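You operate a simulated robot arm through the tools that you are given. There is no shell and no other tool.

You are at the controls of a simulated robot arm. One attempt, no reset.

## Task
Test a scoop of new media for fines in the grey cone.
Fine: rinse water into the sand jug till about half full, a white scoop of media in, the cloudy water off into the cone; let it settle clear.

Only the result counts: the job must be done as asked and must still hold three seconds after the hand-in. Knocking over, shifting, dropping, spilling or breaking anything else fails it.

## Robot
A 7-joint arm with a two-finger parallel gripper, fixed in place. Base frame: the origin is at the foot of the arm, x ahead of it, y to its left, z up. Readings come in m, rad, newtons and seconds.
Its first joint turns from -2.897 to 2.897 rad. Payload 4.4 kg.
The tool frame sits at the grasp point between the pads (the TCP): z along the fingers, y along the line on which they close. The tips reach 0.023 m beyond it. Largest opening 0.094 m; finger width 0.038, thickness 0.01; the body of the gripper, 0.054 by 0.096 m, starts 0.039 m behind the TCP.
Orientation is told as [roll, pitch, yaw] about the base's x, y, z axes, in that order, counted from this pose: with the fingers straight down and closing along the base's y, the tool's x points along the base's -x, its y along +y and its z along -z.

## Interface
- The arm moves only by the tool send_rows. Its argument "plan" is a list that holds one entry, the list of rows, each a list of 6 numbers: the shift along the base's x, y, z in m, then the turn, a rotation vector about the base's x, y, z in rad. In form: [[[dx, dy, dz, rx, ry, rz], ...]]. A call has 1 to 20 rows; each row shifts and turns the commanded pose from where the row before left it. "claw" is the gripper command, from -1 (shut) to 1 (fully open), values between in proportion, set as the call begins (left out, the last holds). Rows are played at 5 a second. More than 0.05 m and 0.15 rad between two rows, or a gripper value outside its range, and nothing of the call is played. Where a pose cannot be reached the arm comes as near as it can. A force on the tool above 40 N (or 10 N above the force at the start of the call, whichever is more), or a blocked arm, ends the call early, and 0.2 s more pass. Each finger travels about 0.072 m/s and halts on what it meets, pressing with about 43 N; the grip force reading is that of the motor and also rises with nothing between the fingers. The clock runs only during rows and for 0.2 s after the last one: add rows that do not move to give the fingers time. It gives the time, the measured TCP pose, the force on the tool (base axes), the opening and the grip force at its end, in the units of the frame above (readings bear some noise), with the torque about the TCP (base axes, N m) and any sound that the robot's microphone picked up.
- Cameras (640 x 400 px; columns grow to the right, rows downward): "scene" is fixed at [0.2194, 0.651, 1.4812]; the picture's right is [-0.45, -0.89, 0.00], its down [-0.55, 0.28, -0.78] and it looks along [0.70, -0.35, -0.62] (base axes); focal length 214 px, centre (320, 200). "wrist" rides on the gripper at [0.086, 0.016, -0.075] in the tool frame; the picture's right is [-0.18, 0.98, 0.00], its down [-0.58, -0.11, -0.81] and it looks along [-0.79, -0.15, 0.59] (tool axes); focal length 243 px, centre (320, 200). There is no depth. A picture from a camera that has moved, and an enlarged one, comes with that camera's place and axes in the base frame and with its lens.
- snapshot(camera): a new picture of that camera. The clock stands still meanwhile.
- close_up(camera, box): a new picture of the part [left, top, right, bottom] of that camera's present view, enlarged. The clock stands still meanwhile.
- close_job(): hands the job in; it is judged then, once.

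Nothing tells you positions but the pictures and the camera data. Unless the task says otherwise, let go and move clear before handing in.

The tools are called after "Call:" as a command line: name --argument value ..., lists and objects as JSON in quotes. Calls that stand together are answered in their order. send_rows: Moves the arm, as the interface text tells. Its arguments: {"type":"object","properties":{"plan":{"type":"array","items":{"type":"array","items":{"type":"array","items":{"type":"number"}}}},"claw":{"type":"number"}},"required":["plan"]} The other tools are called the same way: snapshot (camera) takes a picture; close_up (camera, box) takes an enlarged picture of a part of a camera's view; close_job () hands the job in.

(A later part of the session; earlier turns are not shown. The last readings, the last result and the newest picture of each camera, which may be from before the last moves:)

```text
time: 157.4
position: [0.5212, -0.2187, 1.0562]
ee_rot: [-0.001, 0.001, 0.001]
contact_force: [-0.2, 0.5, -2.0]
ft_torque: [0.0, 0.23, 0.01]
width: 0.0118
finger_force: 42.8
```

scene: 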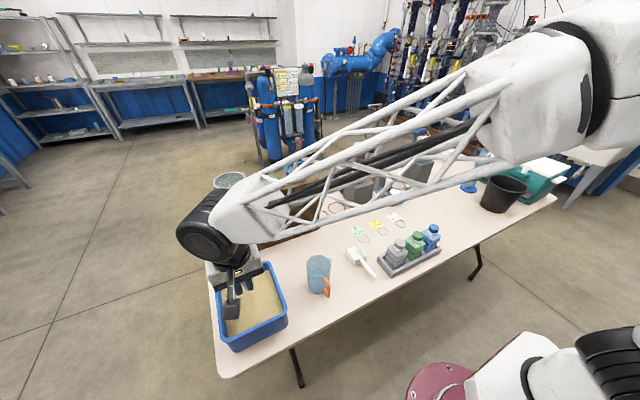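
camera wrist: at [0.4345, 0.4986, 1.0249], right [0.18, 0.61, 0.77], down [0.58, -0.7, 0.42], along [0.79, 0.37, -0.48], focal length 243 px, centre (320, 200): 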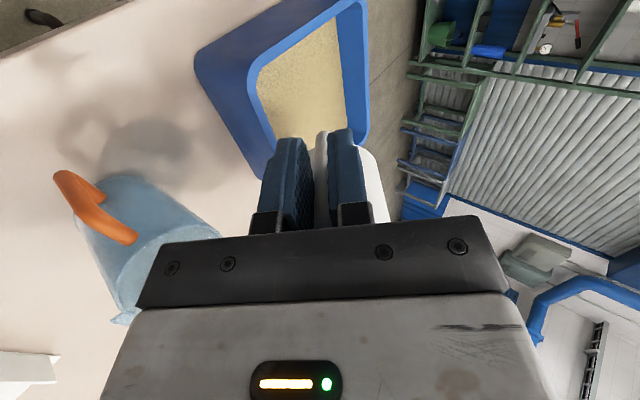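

Above its place. I'll lower gently to its original spot.

Call:
send_rows --plan '[[[0.001, -0.008, -0.03, 0, 0, 0], [0, 0, -0.04, 0, 0, 0], [0, 0, -0.04, 0, 0, 0], [0, 0, -0.04, 0, 0, 0], [0, 0, -0.03, 0, 0, 0], [0, 0, -0.02, 0, 0, 0], [0, 0, -0.015, 0, 0, 0], [0, 0, -0.008, 0, 0, 0], [0, 0, 0, 0, 0, 0]]]'

Call:
close_up --camera "scene" --box '[400, 150, 520, 240]'

```text
time: 159.4
position: [0.523, -0.2262, 0.8321]
ee_rot: [0.003, 0.0, 0.003]
contact_force: [-0.1, 0.0, -2.3]
ft_torque: [-0.01, 0.14, 0.0]
width: 0.0117
finger_force: 42.6
```

```text
4.44 times, centred on (460, 195) of scene
camera zoom: at [0.2194, 0.651, 1.4812], right [-0.45, -0.89, 0.0], down [-0.55, 0.28, -0.78], along [0.7, -0.35, -0.62], focal length 953 px, centre (-302, 222)
```

zoom: 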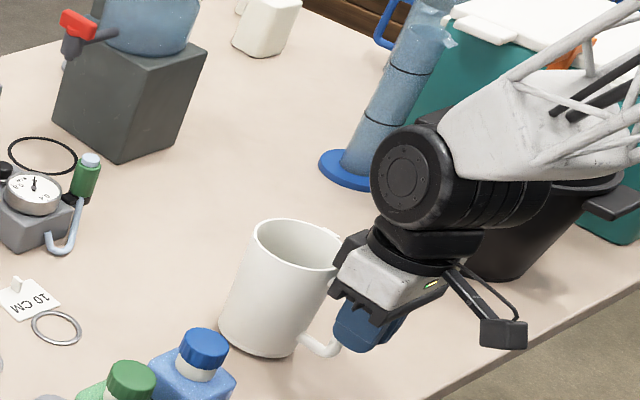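

Nearly down. A few small steps until it touches.

Call:
send_rows --plan '[[[0, 0, -0.002, 0, 0, 0], [0, 0, -0.002, 0, 0, 0], [0, 0, -0.002, 0, 0, 0], [0, 0, 0, 0, 0, 0]]]'

```text
time: 160.4
position: [0.5215, -0.2272, 0.8262]
ee_rot: [0.0, -0.003, 0.002]
contact_force: [-3.9, 0.3, 15.3]
ft_torque: [-0.13, -1.58, -0.02]
width: 0.0119
finger_force: 42.8
```

It's on the table. I'll ease the pressure and let go.

Call:
send_rows --plan '[[[0, 0, 0.0015, 0, 0, 0], [0, 0, 0, 0, 0, 0]]]'

Call:
send_rows --plan '[[[0, 0, 0, 0, 0, 0], [0, 0, 0, 0, 0, 0], [0, 0, 0, 0, 0, 0], [0, 0, 0, 0, 0, 0], [0, 0, 0, 0, 0, 0]]]' --claw 1

Call:
close_up --camera "scene" --box '[400, 150, 520, 240]'

```text
time: 161.0
position: [0.5215, -0.2272, 0.8265]
ee_rot: [0.004, 0.0, 0.001]
contact_force: [-1.2, -0.5, -0.7]
ft_torque: [-0.01, 0.03, 0.0]
width: 0.0117
finger_force: 42.9
```

```text
time: 162.2
position: [0.5227, -0.2274, 0.8277]
ee_rot: [0.002, 0.0, 0.002]
contact_force: [-0.4, 1.0, 0.2]
ft_torque: [0.01, -0.01, -0.04]
width: 0.094
finger_force: 0.0
```

```text
4.44 times, centred on (460, 195) of scene
camera zoom: at [0.2194, 0.651, 1.4812], right [-0.45, -0.89, 0.0], down [-0.55, 0.28, -0.78], along [0.7, -0.35, -0.62], focal length 953 px, centre (-302, 222)
```

zoom: 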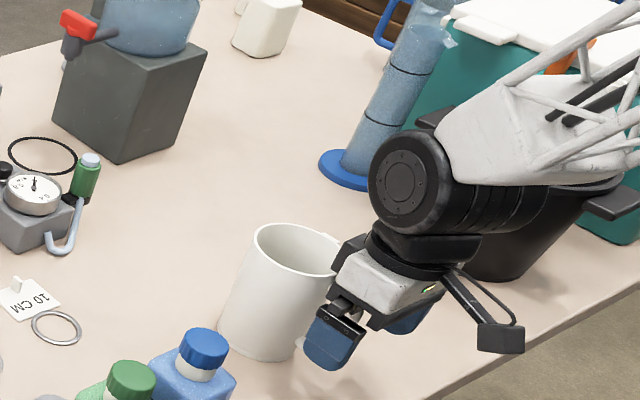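

The white jug is back in place. I'll rise and move over to the scoop handle to look at it closely.

Call:
send_rows --plan '[[[0, 0, 0.03, 0, 0, 0], [0, 0, 0.04, 0, 0, 0], [0, 0, 0.04, 0, 0, 0], [0, 0, 0.04, 0, 0, 0], [0, 0, 0.04, 0, 0, 0], [0, 0.02, 0.04, 0, 0, 0], [0, 0.04, 0, 0, 0, 0], [0, 0.04, 0, 0, 0, 0], [0, 0.04, 0, 0, 0, 0], [0, 0.04, 0, 0, 0, 0], [0, 0.04, 0, 0, 0, 0], [0, 0.04, 0, 0, 0, 0], [0, 0.04, 0, 0, 0, 0], [0, 0.04, 0, 0, 0, 0], [0, 0.04, 0, 0, 0, 0], [0, 0.04, 0, 0, 0, 0], [0, 0.04, 0, 0, 0, 0], [0, 0.04, 0, 0, 0, 0], [0, 0, 0, 0, 0, 0]]]'

Call:
send_rows --plan '[[[0, -0.005, -0.04, 0, 0, 0], [0, 0, -0.04, 0, 0, 0], [0, 0, -0.04, 0, 0, 0], [0, 0, -0.02, 0, 0, 0], [0, 0, 0, 0, 0, 0]]]'

Call:
snapshot --camera "wrist"

Call:
close_up --camera "scene" --box '[420, 170, 500, 230]'

```text
time: 166.2
position: [0.5217, 0.2717, 1.0568]
ee_rot: [0.003, -0.001, 0.002]
contact_force: [0.2, -0.1, 0.2]
ft_torque: [-0.02, 0.03, 0.0]
width: 0.0937
finger_force: 0.2
```

```text
time: 167.4
position: [0.5228, 0.268, 0.9183]
ee_rot: [0.001, -0.002, 0.002]
contact_force: [-0.1, -0.1, 0.2]
ft_torque: [0.0, -0.02, 0.01]
width: 0.0942
finger_force: 0.0
```

```text
taken
camera wrist: at [0.4343, 0.2847, 0.9937], right [0.18, 0.98, 0.0], down [0.58, -0.11, 0.81], along [0.79, -0.15, -0.59], focal length 243 px, centre (320, 200)
```

wrist: 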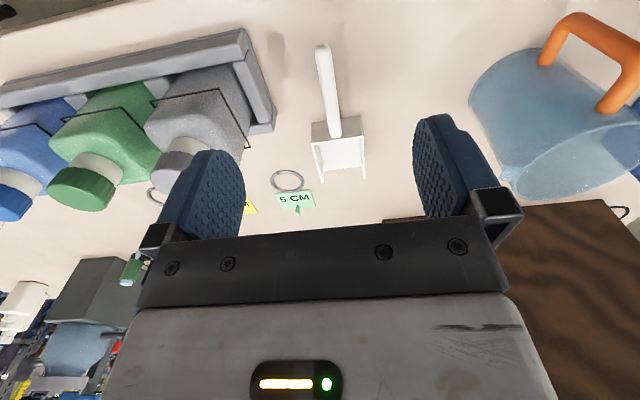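

```text
6.67 times, centred on (460, 200) of scene
camera zoom: at [0.2194, 0.651, 1.4812], right [-0.45, -0.89, 0.0], down [-0.55, 0.28, -0.78], along [0.7, -0.35, -0.62], focal length 1430 px, centre (-613, 200)
```

zoom: 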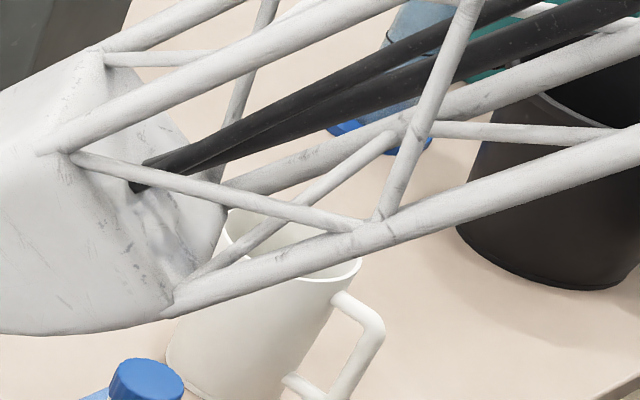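

The scoop handle is centred between the fingers. The grey bottle's tray is close on the right, so I'll open only partway, to about 5 cm, then go down onto the handle.

Call:
send_rows --plan '[[[0.01, 0, 0, 0, 0, 0], [0.01, -0.0015, 0, 0, 0, 0], [0.007, 0, 0, 0, 0, 0], [0, 0, 0, 0, 0, 0], [0, 0, -0.02, 0, 0, 0], [0, 0, -0.02, 0, 0, 0], [0, 0, -0.02, 0, 0, 0], [0, 0, 0, 0, 0, 0]]]' --claw 0.08

Call:
snapshot --camera "wrist"

Call:
close_up --camera "scene" --box '[320, 200, 440, 300]'

```text
time: 169.2
position: [0.5486, 0.2695, 0.8571]
ee_rot: [0.003, 0.0, 0.001]
contact_force: [-0.1, -0.8, 0.0]
ft_torque: [0.0, -0.01, 0.03]
width: 0.0508
finger_force: 0.1
```

```text
taken
camera wrist: at [0.462, 0.2843, 0.933], right [0.18, 0.98, 0.0], down [0.58, -0.11, 0.81], along [0.79, -0.15, -0.59], focal length 243 px, centre (320, 200)
```

wrist: 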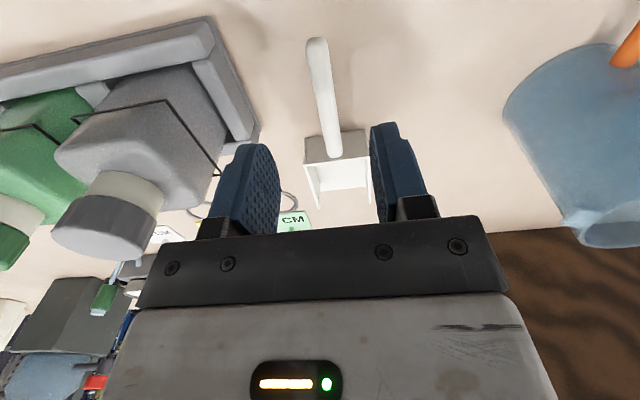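

```text
4.00 times, centred on (380, 250) of scene
camera zoom: at [0.2194, 0.651, 1.4812], right [-0.45, -0.89, 0.0], down [-0.55, 0.28, -0.78], along [0.7, -0.35, -0.62], focal length 858 px, centre (80, 0)
```

zoom: 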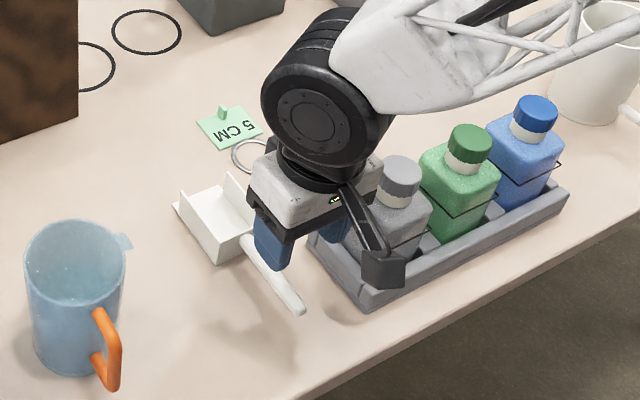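

The handle is exactly centred (y≈0.270) and the bottle is clear by about a centimetre. I'll descend to grasp height.

Call:
send_rows --plan '[[[0, 0.0005, -0.02, 0, 0, 0], [0, 0, -0.02, 0, 0, 0], [0, 0, -0.02, 0, 0, 0], [0, 0, -0.012, 0, 0, 0], [0, 0, -0.006, 0, 0, 0], [0, 0, 0, 0, 0, 0]]]'

Call:
snapshot --camera "wrist"

Call:
close_up --camera "scene" --box '[340, 220, 420, 290]'

```text
time: 170.6
position: [0.5496, 0.2665, 0.7781]
ee_rot: [0.001, -0.002, 0.003]
contact_force: [0.4, 0.0, -1.0]
ft_torque: [0.02, 0.01, 0.03]
width: 0.0508
finger_force: 0.1
```

```text
taken
camera wrist: at [0.4631, 0.2837, 0.8548], right [0.18, 0.98, 0.0], down [0.58, -0.11, 0.81], along [0.79, -0.15, -0.59], focal length 243 px, centre (320, 200)
```

wrist: 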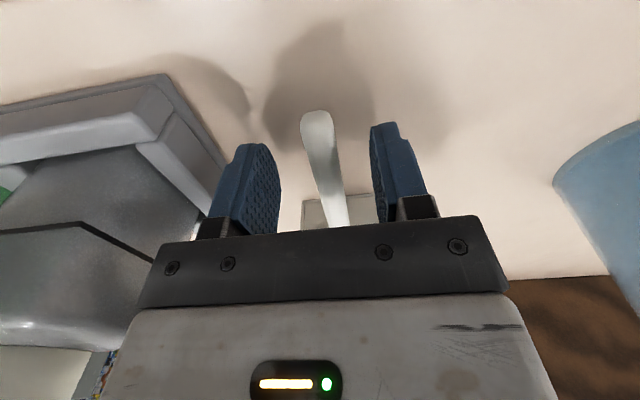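

```text
5.71 times, centred on (380, 255) of scene
camera zoom: at [0.2194, 0.651, 1.4812], right [-0.45, -0.89, 0.0], down [-0.55, 0.28, -0.78], along [0.7, -0.35, -0.62], focal length 1226 px, centre (-23, -114)
```

zoom: 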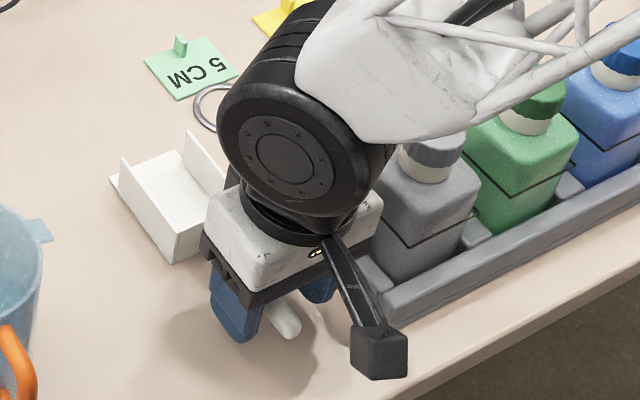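

Positioned. Closing on the scoop handle.

Call:
send_rows --plan '[[[0, 0, 0, 0, 0, 0], [0, 0, 0, 0, 0, 0], [0, 0, 0, 0, 0, 0], [0, 0, 0, 0, 0, 0], [0, 0, 0, 0, 0, 0]]]' --claw -1

Call:
send_rows --plan '[[[0, 0, 0.005, 0, 0, 0], [0, 0, 0.01, 0, 0, 0], [0, 0, 0.02, 0, 0, 0], [0, 0, 0.02, 0, 0, 0], [0, 0, 0.02, 0, 0, 0], [0, 0, 0, 0, 0, 0]]]'

Call:
close_up --camera "scene" --box '[320, 200, 440, 300]'

Call:
snapshot --camera "wrist"

```text
time: 171.8
position: [0.5506, 0.2666, 0.7796]
ee_rot: [0.003, -0.002, 0.003]
contact_force: [0.7, 0.1, 0.1]
ft_torque: [-0.07, 0.01, -0.01]
width: 0.0134
finger_force: 42.8
```

```text
time: 173.2
position: [0.5492, 0.2671, 0.8553]
ee_rot: [0.003, 0.0, 0.002]
contact_force: [-0.2, -0.5, -0.9]
ft_torque: [-0.02, 0.11, 0.03]
width: 0.0136
finger_force: 43.3
```

```text
4.00 times, centred on (380, 250) of scene
camera zoom: at [0.2194, 0.651, 1.4812], right [-0.45, -0.89, 0.0], down [-0.55, 0.28, -0.78], along [0.7, -0.35, -0.62], focal length 858 px, centre (80, 0)
```

zoom: 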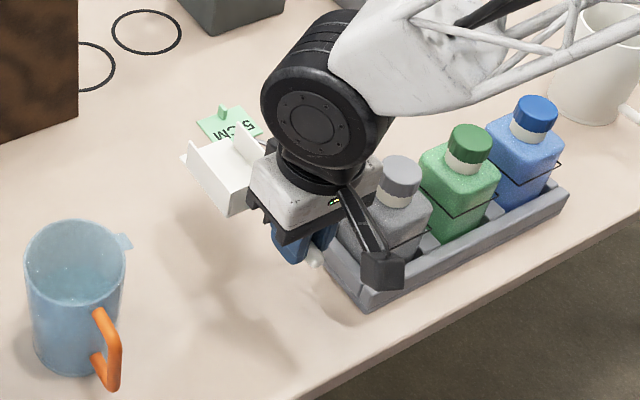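

```text
taken
camera wrist: at [0.4625, 0.2837, 0.9299], right [0.18, 0.98, 0.0], down [0.58, -0.11, 0.81], along [0.79, -0.15, -0.59], focal length 243 px, centre (320, 200)
```

wrist: 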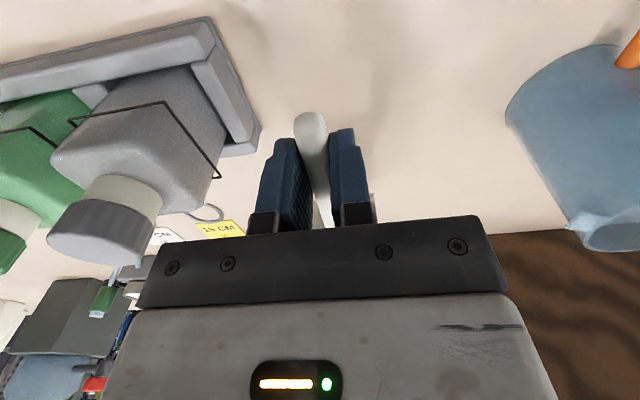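

The scoop is held level. Its lip sits about 0.137 m ahead of the grip. I'll raise it and carry it over the sand tray, then check heights.

Call:
send_rows --plan '[[[0, 0, 0.03, 0, 0, 0], [0, 0, 0.04, 0, 0, 0], [0, 0, 0.04, 0, 0, 0], [0, 0.02, 0.04, 0, 0, 0], [-0.005, 0.035, 0.02, 0, 0, 0], [-0.005, 0.04, 0, 0, 0, 0], [-0.005, 0.04, 0, 0, 0, 0], [-0.005, 0.04, 0, 0, 0, 0], [-0.005, 0.04, 0, 0, 0, 0], [-0.005, 0.04, 0, 0, 0, 0], [-0.005, 0.04, 0, 0, 0, 0], [-0.005, 0.04, 0, 0, 0, 0], [-0.005, 0.04, 0, 0, 0, 0], [-0.005, 0.035, 0, 0, 0, 0], [-0.005, 0.016, 0, 0, 0, 0], [0, 0, 0, 0, 0, 0]]]'

Call:
snapshot --camera "scene"

Call:
snapshot --camera "wrist"

Call:
close_up --camera "scene" --box '[190, 230, 310, 350]'

```text
time: 176.6
position: [0.4933, 0.6918, 1.025]
ee_rot: [0.003, -0.002, 0.003]
contact_force: [-0.6, 0.4, -1.3]
ft_torque: [0.01, 0.09, 0.02]
width: 0.0134
finger_force: 42.8
```

```text
taken
```

scene: 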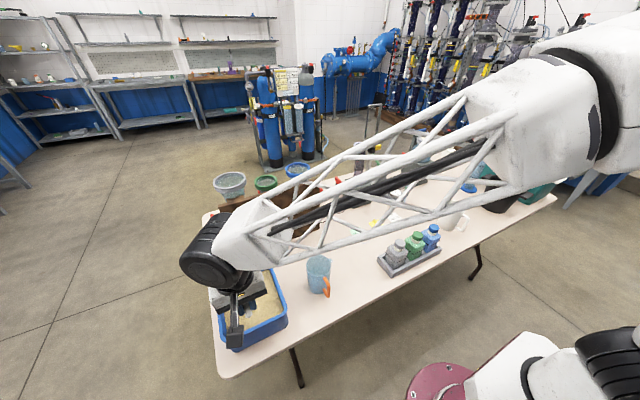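

```text
taken
camera wrist: at [0.407, 0.7091, 1.1002], right [0.18, 0.98, 0.0], down [0.58, -0.11, 0.81], along [0.79, -0.15, -0.59], focal length 243 px, centre (320, 200)
```

wrist: 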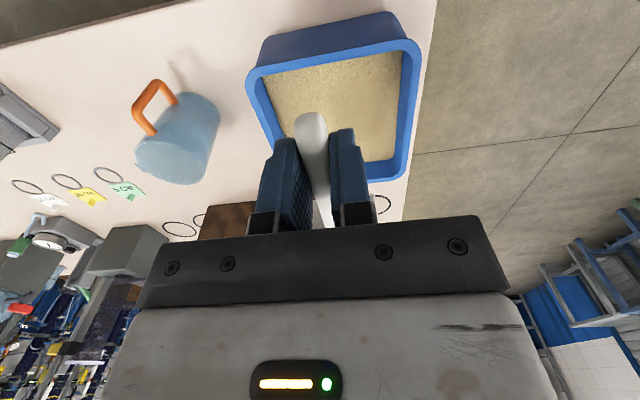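

```text
3.33 times, centred on (250, 290) of scene
camera zoom: at [0.2194, 0.651, 1.4812], right [-0.45, -0.89, 0.0], down [-0.55, 0.28, -0.78], along [0.7, -0.35, -0.62], focal length 715 px, centre (553, -100)
```

zoom: 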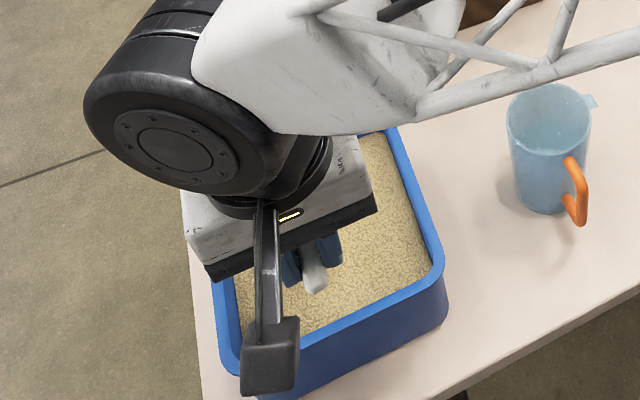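

I'll zoom in on the tray from the wrist camera to determine the sand level.

Call:
close_up --camera "wrist" --box '[240, 10, 432, 130]'

```text
3.33 times, centred on (336, 70) of wrist
camera zoom: at [0.407, 0.7091, 1.1002], right [0.18, 0.98, 0.0], down [0.58, -0.11, 0.81], along [0.79, -0.15, -0.59], focal length 809 px, centre (267, 633)
```

zoom: 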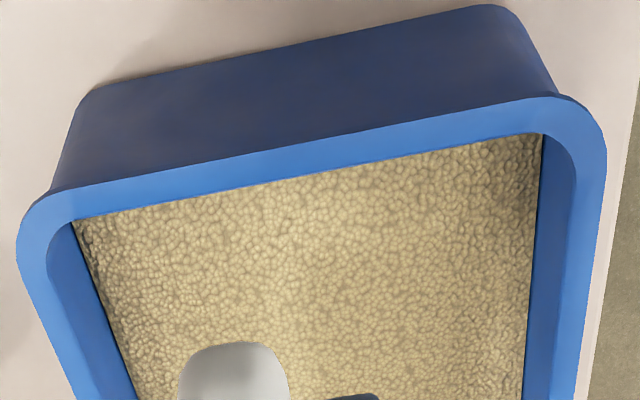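

I take the sand surface at about z 0.81 and the rim at about 0.84. I'll tip the scoop 30° nose-down above the tray and bring the lip down toward the sand.

Call:
send_rows --plan '[[[0.001, 0.002, 0, 0, 0.1, 0], [0.001, 0.003, 0, 0, 0.1, 0], [0.001, 0, 0, 0, 0.1, 0], [0.001, 0, 0, 0, 0.1, 0], [0, 0, 0, 0, 0.12, 0], [0, 0, -0.03, 0, 0, 0], [0, 0, -0.03, 0, 0, 0], [0, 0, -0.02, 0, 0, 0], [0, 0, 0, 0, 0, 0]]]'

Call:
snapshot --camera "wrist"

Call:
close_up --camera "scene" --box '[190, 230, 310, 350]'

```text
time: 178.6
position: [0.4989, 0.6985, 0.9446]
ee_rot: [0.003, 0.52, 0.001]
contact_force: [0.6, 0.0, -1.5]
ft_torque: [0.0, 0.05, 0.0]
width: 0.0135
finger_force: 42.6
```

```text
taken
camera wrist: at [0.4601, 0.7147, 1.0524], right [0.16, 0.98, -0.09], down [0.91, -0.11, 0.41], along [0.39, -0.15, -0.91], focal length 243 px, centre (320, 200)
```

wrist: 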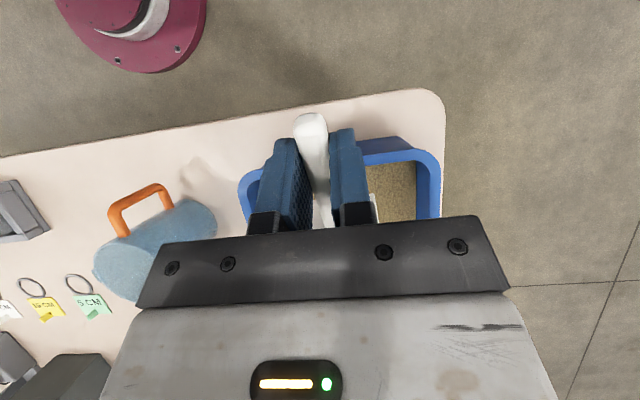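

```text
3.33 times, centred on (250, 290) of scene
camera zoom: at [0.2194, 0.651, 1.4812], right [-0.45, -0.89, 0.0], down [-0.55, 0.28, -0.78], along [0.7, -0.35, -0.62], focal length 715 px, centre (553, -100)
```

zoom: 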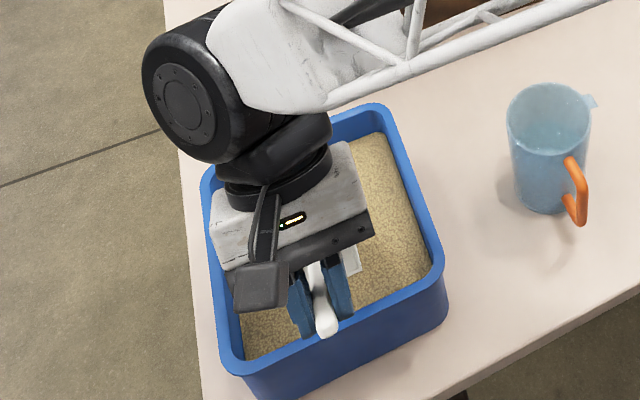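

Positioned well. I'll lower slowly into the sand, watching the force.

Call:
send_rows --plan '[[[0, 0, -0.01, 0, 0, 0], [0, 0, -0.01, 0, 0, 0], [0, 0, -0.01, 0, 0, 0], [0, 0, -0.01, 0, 0, 0], [0, 0, -0.01, 0, 0, 0], [0, 0, 0, 0, 0, 0]]]'

Call:
close_up --camera "scene" --box '[210, 260, 310, 350]'

```text
time: 180.0
position: [0.4993, 0.6978, 0.8945]
ee_rot: [0.002, 0.519, 0.002]
contact_force: [0.1, 0.3, -1.1]
ft_torque: [-0.01, 0.07, 0.01]
width: 0.0136
finger_force: 42.4
```

```text
4.44 times, centred on (260, 305) of scene
camera zoom: at [0.2194, 0.651, 1.4812], right [-0.45, -0.89, 0.0], down [-0.55, 0.28, -0.78], along [0.7, -0.35, -0.62], focal length 953 px, centre (587, -267)
```

zoom: 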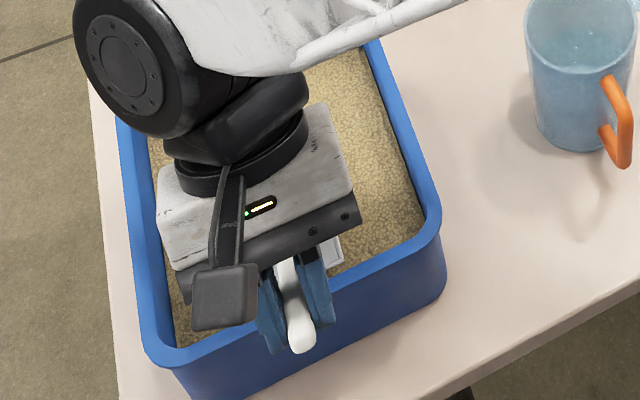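

No resistance yet; the lip is at the sand. I'll go slightly deeper and sweep forward.

Call:
send_rows --plan '[[[0, 0, -0.008, 0, 0, 0], [0.003, 0, -0.006, 0, 0, 0], [0.01, 0, -0.002, 0, 0, 0], [0.01, 0, -0.002, 0, 0, 0], [0.01, 0, -0.001, 0, 0, 0], [0.01, 0, -0.001, 0, 0, 0], [0.01, 0, 0, 0, 0, 0], [0, 0, 0, 0, 0, 0]]]'

Call:
close_up --camera "scene" --box '[210, 260, 310, 350]'

```text
time: 181.8
position: [0.553, 0.6972, 0.8742]
ee_rot: [0.003, 0.521, 0.001]
contact_force: [-0.1, -0.5, -0.2]
ft_torque: [0.02, 0.08, 0.02]
width: 0.0135
finger_force: 43.4
```

```text
4.44 times, centred on (260, 305) of scene
camera zoom: at [0.2194, 0.651, 1.4812], right [-0.45, -0.89, 0.0], down [-0.55, 0.28, -0.78], along [0.7, -0.35, -0.62], focal length 953 px, centre (587, -267)
```

zoom: 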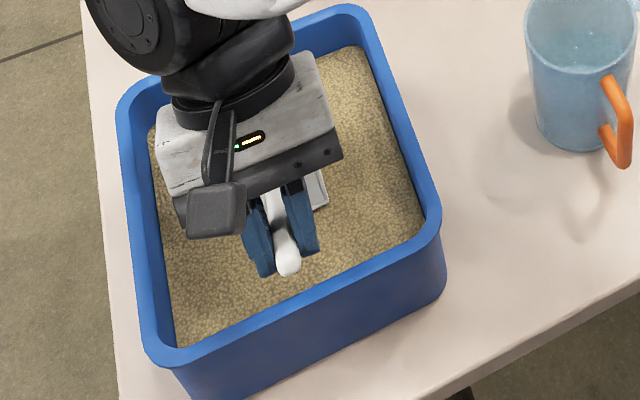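

Now I'll finish the sweep, then level the scoop while lifting so it keeps its load.

Call:
send_rows --plan '[[[0.01, 0, -0.003, 0, 0, 0], [0.01, 0, -0.002, 0, 0, 0], [-0.002, 0, 0.002, 0, -0.06, 0], [-0.006, 0, 0.004, 0, -0.08, 0], [-0.006, 0, 0.005, 0, -0.08, 0], [-0.005, 0, 0.006, 0, -0.08, 0], [-0.005, 0, 0.008, 0, -0.08, 0], [-0.005, 0, 0.008, 0, -0.08, 0], [-0.003, 0, 0.008, 0, -0.08, 0], [-0.001, 0, 0.01, 0, -0.07, 0], [0, 0, 0.01, 0, -0.05, 0], [0, 0, 0, 0, 0, 0]]]'

Call:
close_up --camera "scene" --box '[210, 230, 310, 350]'

Call:
snapshot --camera "wrist"

```text
time: 184.4
position: [0.5374, 0.6985, 0.9314]
ee_rot: [0.0, -0.142, 0.002]
contact_force: [-0.3, 0.2, -1.3]
ft_torque: [-0.01, 0.12, 0.04]
width: 0.0132
finger_force: 42.8
```

```text
3.33 times, centred on (260, 290) of scene
camera zoom: at [0.2194, 0.651, 1.4812], right [-0.45, -0.89, 0.0], down [-0.55, 0.28, -0.78], along [0.7, -0.35, -0.62], focal length 715 px, centre (520, -100)
```

zoom: 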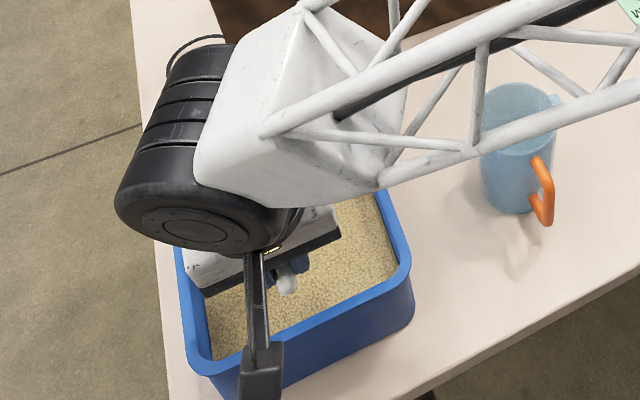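

```text
taken
camera wrist: at [0.442, 0.7153, 0.9942], right [0.18, 0.98, 0.03], down [0.46, -0.11, 0.88], along [0.87, -0.15, -0.47], focal length 243 px, centre (320, 200)
```

wrist: 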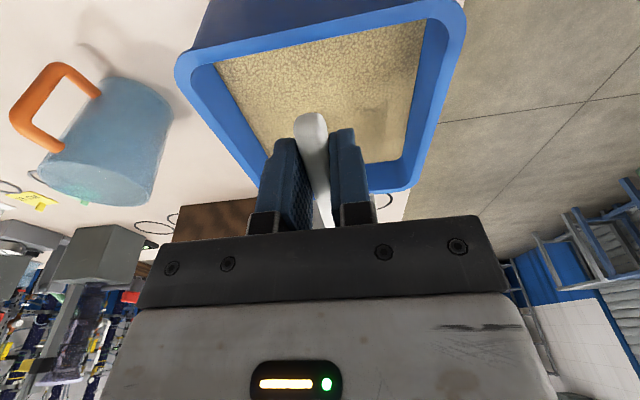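

I'll lift clear and move toward the jug, where the scene camera can see into the scoop.

Call:
send_rows --plan '[[[0, 0, 0.03, 0, 0, 0], [0, 0, 0.03, 0, 0, 0], [0, 0, 0.03, 0, 0, 0], [-0.005, -0.01, 0.02, 0, 0, 0], [-0.01, -0.03, 0, 0, 0, 0], [-0.01, -0.04, 0, 0, 0, 0], [-0.01, -0.04, 0, 0, 0, 0], [-0.01, -0.04, 0, 0, 0, 0], [-0.01, -0.04, 0, 0, 0, 0], [0, -0.02, 0, 0, 0, 0], [0, -0.01, 0, 0, 0, 0], [0, 0, 0, 0, 0, 0]]]'

Call:
close_up --camera "scene" --box '[230, 170, 390, 300]'

Call:
snapshot --camera "wrist"

```text
time: 187.0
position: [0.4842, 0.4671, 1.0388]
ee_rot: [0.002, -0.14, 0.002]
contact_force: [0.3, -0.1, -0.9]
ft_torque: [0.01, 0.09, -0.02]
width: 0.0137
finger_force: 42.6
```

```text
3.08 times, centred on (310, 235) of scene
camera zoom: at [0.2194, 0.651, 1.4812], right [-0.45, -0.89, 0.0], down [-0.55, 0.28, -0.78], along [0.7, -0.35, -0.62], focal length 660 px, centre (351, 92)
```

zoom: 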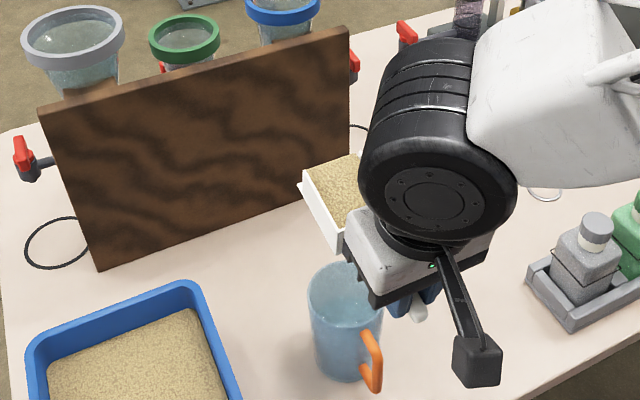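

```text
taken
camera wrist: at [0.3877, 0.4847, 1.102], right [0.18, 0.98, 0.03], down [0.46, -0.11, 0.88], along [0.87, -0.15, -0.48], focal length 243 px, centre (320, 200)
```

wrist: 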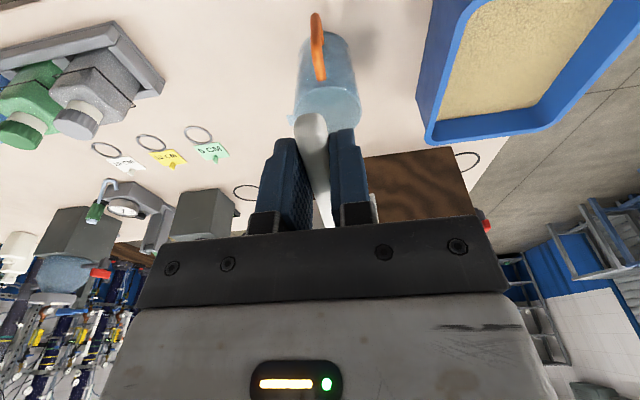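

The scoop is full of sand and nothing was spilled. My lip model matches the picture within a few millimetres. Next I'll bring the lip over the jug mouth, keeping it level.

Call:
send_rows --plan '[[[-0.012, -0.001, 0, 0, 0, 0], [-0.011, -0.001, -0.02, 0, 0, 0], [0, 0, -0.035, 0, 0, 0], [0, 0, -0.035, 0, 0, 0], [0, 0, -0.025, 0, 0, 0], [0, 0, -0.01, 0, 0, 0], [0, 0, 0, 0, 0, 0]]]'

Call:
close_up --camera "scene" --box '[270, 210, 390, 300]'

Call:
snapshot --camera "wrist"

```text
time: 188.6
position: [0.4597, 0.4668, 0.9154]
ee_rot: [0.002, -0.14, 0.003]
contact_force: [0.2, -0.3, -1.9]
ft_torque: [0.0, 0.14, 0.02]
width: 0.0135
finger_force: 42.6
```

```text
4.44 times, centred on (330, 255) of scene
camera zoom: at [0.2194, 0.651, 1.4812], right [-0.45, -0.89, 0.0], down [-0.55, 0.28, -0.78], along [0.7, -0.35, -0.62], focal length 953 px, centre (276, -44)
```

zoom: 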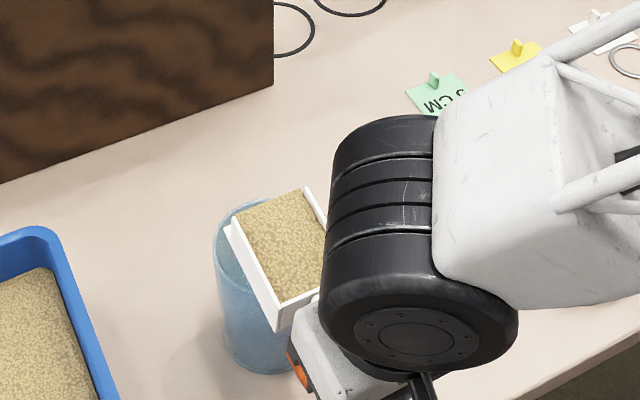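

```text
taken
camera wrist: at [0.3633, 0.4822, 0.9777], right [0.18, 0.98, 0.03], down [0.46, -0.11, 0.88], along [0.87, -0.15, -0.47], focal length 243 px, centre (320, 200)
```

wrist: 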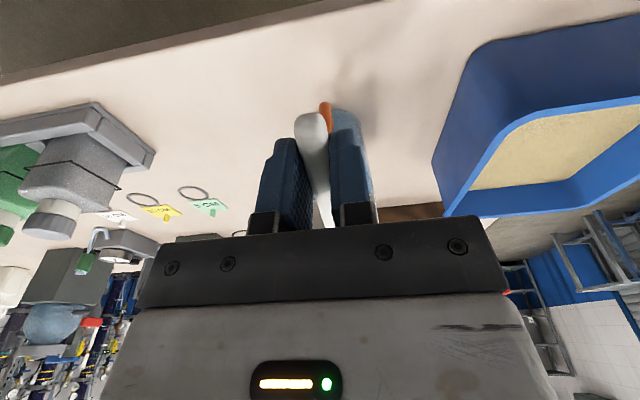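

The lip is centred over the jug mouth. I'll start tipping slowly, pivoting about the lip.

Call:
send_rows --plan '[[[0.0022, -0.0005, 0.0065, 0, 0.07, 0], [0.0021, -0.0005, 0.0066, 0, 0.07, 0], [0.0026, 0, 0.0084, 0, 0.07, 0], [0.0027, 0, 0.0084, 0, 0.07, 0], [0.0044, 0, 0.007, 0, 0.07, 0], [0.0045, 0, 0.007, 0, 0.07, 0], [0.0051, 0, 0.0063, 0, 0.07, 0], [0.0052, 0, 0.0063, 0, 0.07, 0], [0, 0, 0, 0, 0, 0]]]'

Call:
close_up --camera "scene" --box '[270, 210, 390, 300]'

```text
time: 190.6
position: [0.4888, 0.4647, 0.9716]
ee_rot: [0.003, 0.419, 0.001]
contact_force: [-0.8, -0.6, -1.5]
ft_torque: [0.03, 0.1, 0.03]
width: 0.0137
finger_force: 43.0
```

```text
4.44 times, centred on (330, 255) of scene
camera zoom: at [0.2194, 0.651, 1.4812], right [-0.45, -0.89, 0.0], down [-0.55, 0.28, -0.78], along [0.7, -0.35, -0.62], focal length 953 px, centre (276, -44)
```

zoom: 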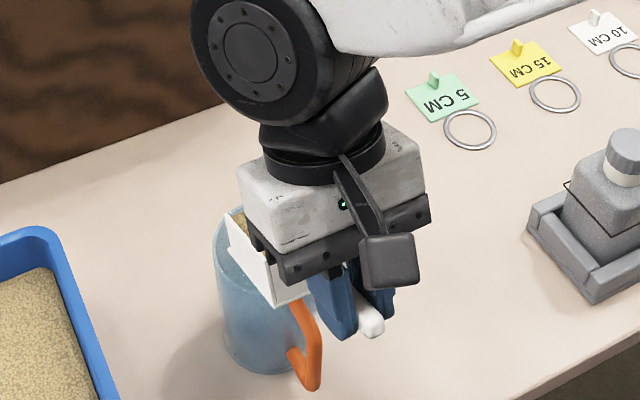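

Still loaded at 24°. I'll continue tipping.

Call:
send_rows --plan '[[[0.0066, 0, 0.0055, 0, 0.07, 0], [0.0067, 0, 0.0055, 0, 0.07, 0], [0.0078, 0, 0.0056, 0, 0.07, 0], [0.0078, 0, 0.0056, 0, 0.07, 0], [0, 0, 0, 0, 0, 0], [0, 0, 0, 0, 0, 0]]]'

Call:
close_up --camera "scene" --box '[270, 210, 390, 300]'

Call:
send_rows --plan '[[[0.0086, 0, 0.005, 0, 0.07, 0], [0.0086, 0, 0.005, 0, 0.07, 0], [0.0093, 0, 0.0038, 0, 0.07, 0], [0.0093, 0, 0.0038, 0, 0.07, 0], [0, 0, 0, 0, 0, 0], [0, 0, 0, 0, 0, 0]]]'

Call:
close_up --camera "scene" --box '[270, 210, 390, 300]'

```text
time: 192.0
position: [0.5187, 0.4639, 0.9949]
ee_rot: [0.006, 0.7, 0.004]
contact_force: [-1.0, 0.1, -2.3]
ft_torque: [0.01, 0.04, 0.03]
width: 0.0132
finger_force: 43.2
```

```text
4.44 times, centred on (330, 255) of scene
camera zoom: at [0.2194, 0.651, 1.4812], right [-0.45, -0.89, 0.0], down [-0.55, 0.28, -0.78], along [0.7, -0.35, -0.62], focal length 953 px, centre (276, -44)
```

zoom: 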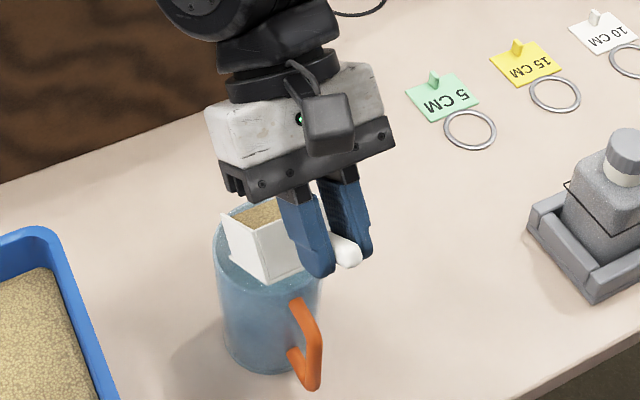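

```text
time: 193.4
position: [0.5534, 0.4647, 1.0125]
ee_rot: [0.005, 0.978, 0.004]
contact_force: [0.4, 0.0, -0.8]
ft_torque: [0.0, 0.07, -0.04]
width: 0.0133
finger_force: 43.4
```

```text
4.44 times, centred on (330, 255) of scene
camera zoom: at [0.2194, 0.651, 1.4812], right [-0.45, -0.89, 0.0], down [-0.55, 0.28, -0.78], along [0.7, -0.35, -0.62], focal length 953 px, centre (276, -44)
```

zoom: 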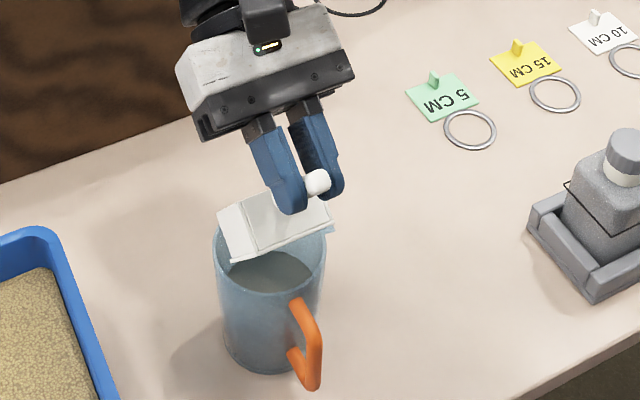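

The water has turned cloudy, so the sand went in. I'll tip slightly more to empty the scoop fully and look closely.

Call:
send_rows --plan '[[[0.0098, 0, 0.003, 0, 0.07, 0], [0.0098, 0, 0.003, 0, 0.07, 0], [0, 0, 0, 0, 0, 0], [0, 0, 0, 0, 0, 0]]]'

Call:
close_up --camera "scene" --box '[295, 235, 355, 290]'

```text
time: 194.4
position: [0.5739, 0.463, 1.0189]
ee_rot: [0.006, 1.122, 0.004]
contact_force: [0.7, -0.2, -1.6]
ft_torque: [-0.03, 0.02, -0.04]
width: 0.0138
finger_force: 43.5
```

```text
7.27 times, centred on (325, 262) of scene
camera zoom: at [0.2194, 0.651, 1.4812], right [-0.45, -0.89, 0.0], down [-0.55, 0.28, -0.78], along [0.7, -0.35, -0.62], focal length 1560 px, centre (284, -254)
```

zoom: 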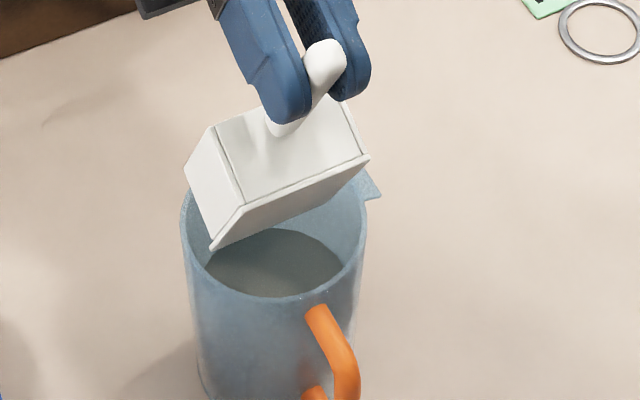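

The scoop is emptied and the water in the jug is cloudy. I'll raise the scoop straight up, level it and check for spills.

Call:
send_rows --plan '[[[0, 0, 0.02, 0, 0, 0], [0, 0, 0.04, 0, 0, 0], [0, 0, 0.04, 0, 0, 0], [-0.01, 0, 0.02, 0, -0.1, 0], [-0.01, 0, 0, 0, -0.14, 0], [-0.01, 0, 0, 0, -0.14, 0], [-0.01, 0, 0, 0, -0.14, 0], [0, -0.01, 0, 0, -0.14, 0], [0, -0.02, 0, 0, -0.14, 0], [0, -0.03, 0, 0, -0.14, 0], [0, -0.04, 0, 0, -0.14, 0], [0, -0.04, 0, 0, -0.042, 0], [0, 0, 0, 0, 0, 0]]]'

Call:
snapshot --camera "scene"

Call:
close_up --camera "scene" --box '[270, 230, 390, 305]'

```text
time: 197.2
position: [0.5356, 0.3258, 1.1362]
ee_rot: [0.002, -0.004, 0.002]
contact_force: [0.3, -0.5, -1.9]
ft_torque: [0.02, 0.08, 0.01]
width: 0.0137
finger_force: 43.4
```

```text
taken
```

scene: 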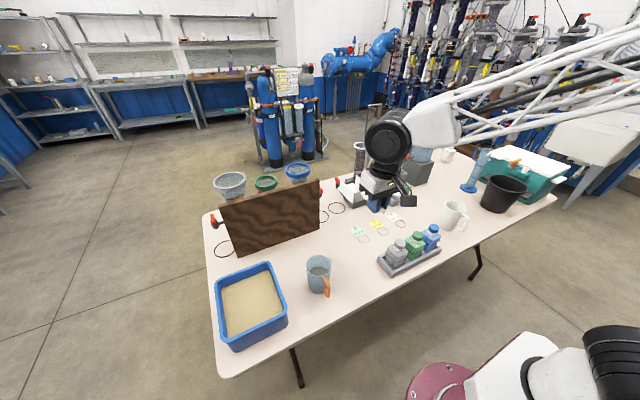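

```text
5.33 times, centred on (330, 268) of scene
camera zoom: at [0.2194, 0.651, 1.4812], right [-0.45, -0.89, 0.0], down [-0.55, 0.28, -0.78], along [0.7, -0.35, -0.62], focal length 1144 px, centre (267, -160)
```

zoom: 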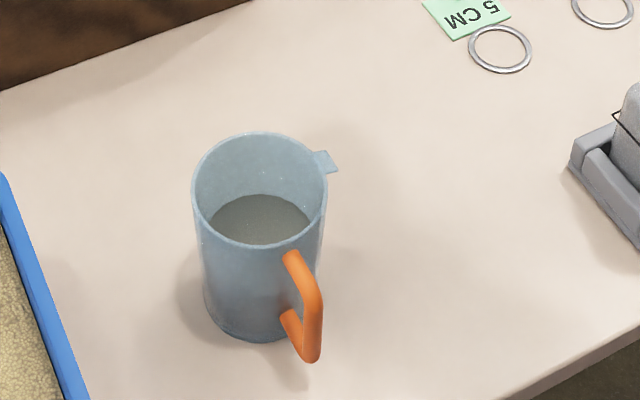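

No spills. The water is cloudy now, so I should be prompt. I'll put the scoop back in its place.

Call:
send_rows --plan '[[[0.007, -0.03, -0.035, 0, 0, 0], [0.0074, -0.029, -0.035, 0, 0.003, 0], [0, 0, -0.045, 0, 0, 0], [0, 0, -0.045, 0, 0, 0], [0, 0, -0.045, 0, 0, 0], [0, 0, -0.045, 0, 0, 0], [0, 0, -0.045, 0, 0, 0], [0, 0, -0.03, 0, 0, 0], [0, 0, -0.02, 0, 0, 0], [0, 0, -0.0085, 0, 0, 0], [0, 0, 0, 0, 0, 0]]]'

Call:
close_up --camera "scene" --box '[300, 210, 420, 300]'

```text
time: 199.6
position: [0.5473, 0.2656, 0.7838]
ee_rot: [0.003, 0.0, 0.003]
contact_force: [0.3, -0.5, -1.6]
ft_torque: [-0.02, 0.1, 0.01]
width: 0.0135
finger_force: 43.3
```

```text
4.44 times, centred on (360, 255) of scene
camera zoom: at [0.2194, 0.651, 1.4812], right [-0.45, -0.89, 0.0], down [-0.55, 0.28, -0.78], along [0.7, -0.35, -0.62], focal length 953 px, centre (142, -44)
```

zoom: 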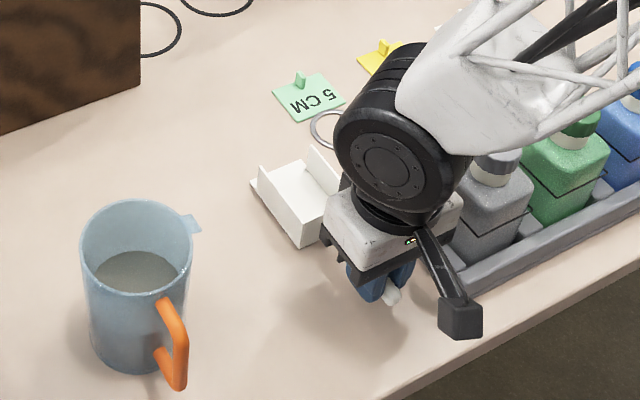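

A few millimetres down, then I'll open partway.

Call:
send_rows --plan '[[[0, 0, -0.002, 0, 0, 0], [0, 0, -0.0015, 0, 0, 0], [0, 0, 0, 0, 0, 0]]]'

Call:
send_rows --plan '[[[0, 0, 0, 0, 0, 0], [0, 0, 0, 0, 0, 0], [0, 0, 0, 0, 0, 0], [0, 0, 0.02, 0, 0, 0], [0, 0, 0.04, 0, 0, 0], [0, 0, 0.045, 0, 0, 0], [0, 0, 0.045, 0, 0, 0], [-0.01, 0.02, 0.04, 0, 0, 0], [0, 0, 0, 0, 0, 0]]]' --claw 0.08

Call:
snapshot --camera "scene"

Call:
close_up --camera "scene" --box '[290, 210, 410, 300]'

```text
time: 200.4
position: [0.547, 0.2669, 0.7804]
ee_rot: [0.0, -0.001, 0.001]
contact_force: [-0.4, -0.7, 2.0]
ft_torque: [-0.04, -0.21, -0.04]
width: 0.0134
finger_force: 42.8
```

```text
time: 202.4
position: [0.5351, 0.2867, 0.9719]
ee_rot: [0.002, 0.001, 0.002]
contact_force: [-0.6, -0.2, 0.0]
ft_torque: [0.03, -0.01, 0.0]
width: 0.0509
finger_force: 0.0
```

```text
taken
```

scene: 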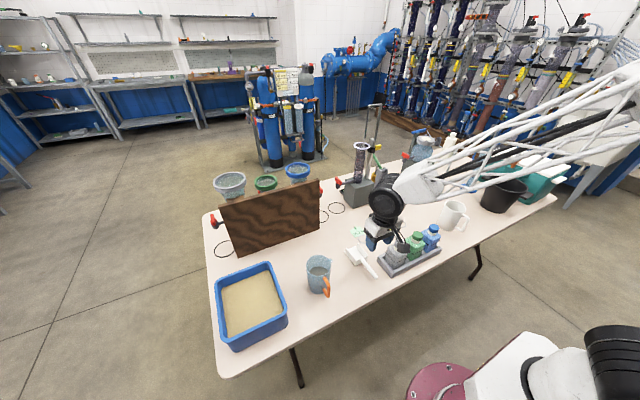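

```text
4.44 times, centred on (350, 255) of scene
camera zoom: at [0.2194, 0.651, 1.4812], right [-0.45, -0.89, 0.0], down [-0.55, 0.28, -0.78], along [0.7, -0.35, -0.62], focal length 953 px, centre (187, -44)
```

zoom: 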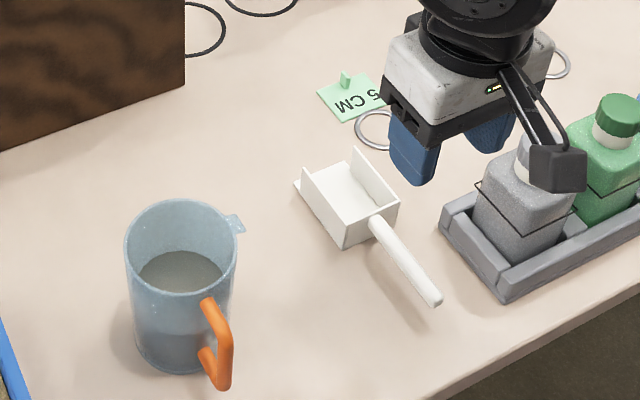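

The scoop is back and the water is still cloudy. Now I'll go to the sand jug's handle with the tool tilted 30° forward, which gives the extra reach for the cone.

Call:
send_rows --plan '[[[-0.015, 0.035, 0.01, 0, -0.05, 0], [-0.015, 0.035, 0.01, 0, -0.09, 0], [-0.015, 0.035, 0, 0, -0.1, 0], [-0.015, 0.035, -0.01, 0, -0.1, 0], [-0.015, 0.035, -0.01, 0, -0.1, 0], [0, 0, -0.02, 0, -0.08, 0], [0, 0, 0, 0, 0, 0]]]' --claw 1

Call:
snapshot --camera "wrist"

Call:
close_up --camera "scene" --box '[280, 210, 400, 300]'

```text
time: 204.0
position: [0.4638, 0.4602, 0.9487]
ee_rot: [0.003, -0.521, 0.003]
contact_force: [-1.0, 0.6, 0.1]
ft_torque: [0.04, 0.03, 0.01]
width: 0.0941
finger_force: 0.1
```

```text
taken
camera wrist: at [0.3506, 0.477, 0.972], right [0.16, 0.98, 0.09], down [0.1, -0.11, 0.99], along [0.98, -0.15, -0.12], focal length 243 px, centre (320, 200)
```

wrist: 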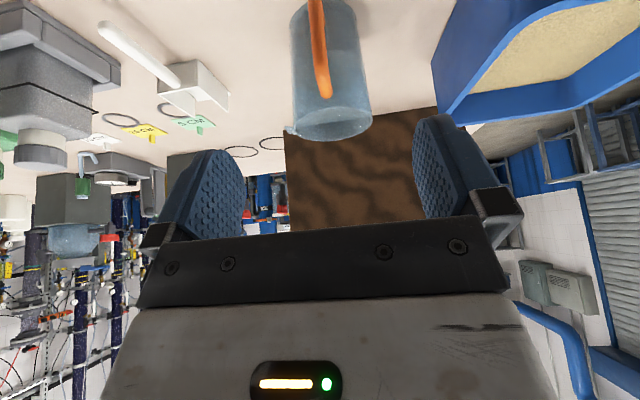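

```text
4.44 times, centred on (340, 255) of scene
camera zoom: at [0.2194, 0.651, 1.4812], right [-0.45, -0.89, 0.0], down [-0.55, 0.28, -0.78], along [0.7, -0.35, -0.62], focal length 953 px, centre (231, -44)
```

zoom: 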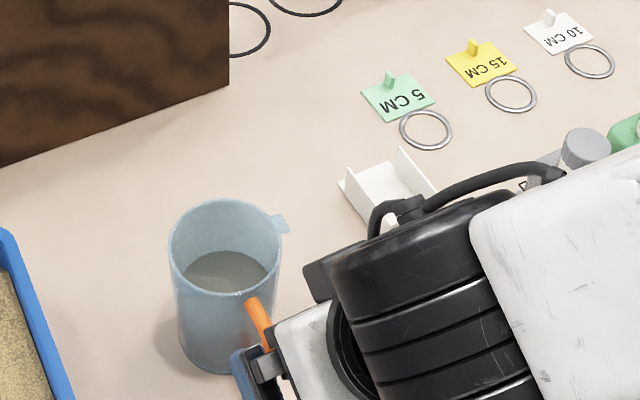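

The handle is centred between the fingers. I'll advance onto it.

Call:
send_rows --plan '[[[0.0143, 0.001, -0.0327, 0, 0, 0], [0.0143, 0, -0.0327, 0, 0, 0], [0.0143, 0, -0.0327, 0, 0, 0], [0.0143, 0, -0.0327, 0, 0, 0], [0, 0, 0, 0, 0, 0]]]'

Call:
snapshot --camera "wrist"

Call:
close_up --camera "scene" --box '[280, 230, 380, 305]'

```text
time: 205.2
position: [0.5212, 0.461, 0.8207]
ee_rot: [0.002, -0.52, 0.003]
contact_force: [0.2, 0.2, 0.8]
ft_torque: [0.0, -0.01, 0.02]
width: 0.0941
finger_force: 0.0
```

```text
taken
camera wrist: at [0.4083, 0.4776, 0.843], right [0.16, 0.98, 0.09], down [0.1, -0.11, 0.99], along [0.98, -0.15, -0.12], focal length 243 px, centre (320, 200)
```

wrist: 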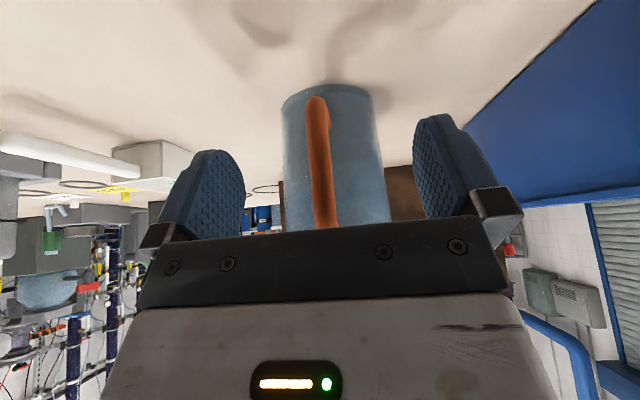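

```text
5.33 times, centred on (330, 268) of scene
camera zoom: at [0.2194, 0.651, 1.4812], right [-0.45, -0.89, 0.0], down [-0.55, 0.28, -0.78], along [0.7, -0.35, -0.62], focal length 1144 px, centre (267, -160)
```

zoom: 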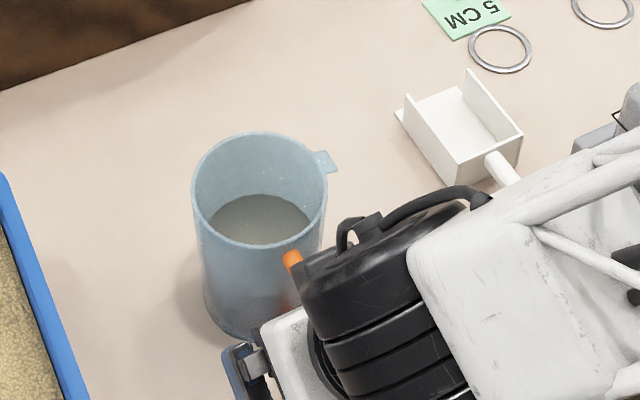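

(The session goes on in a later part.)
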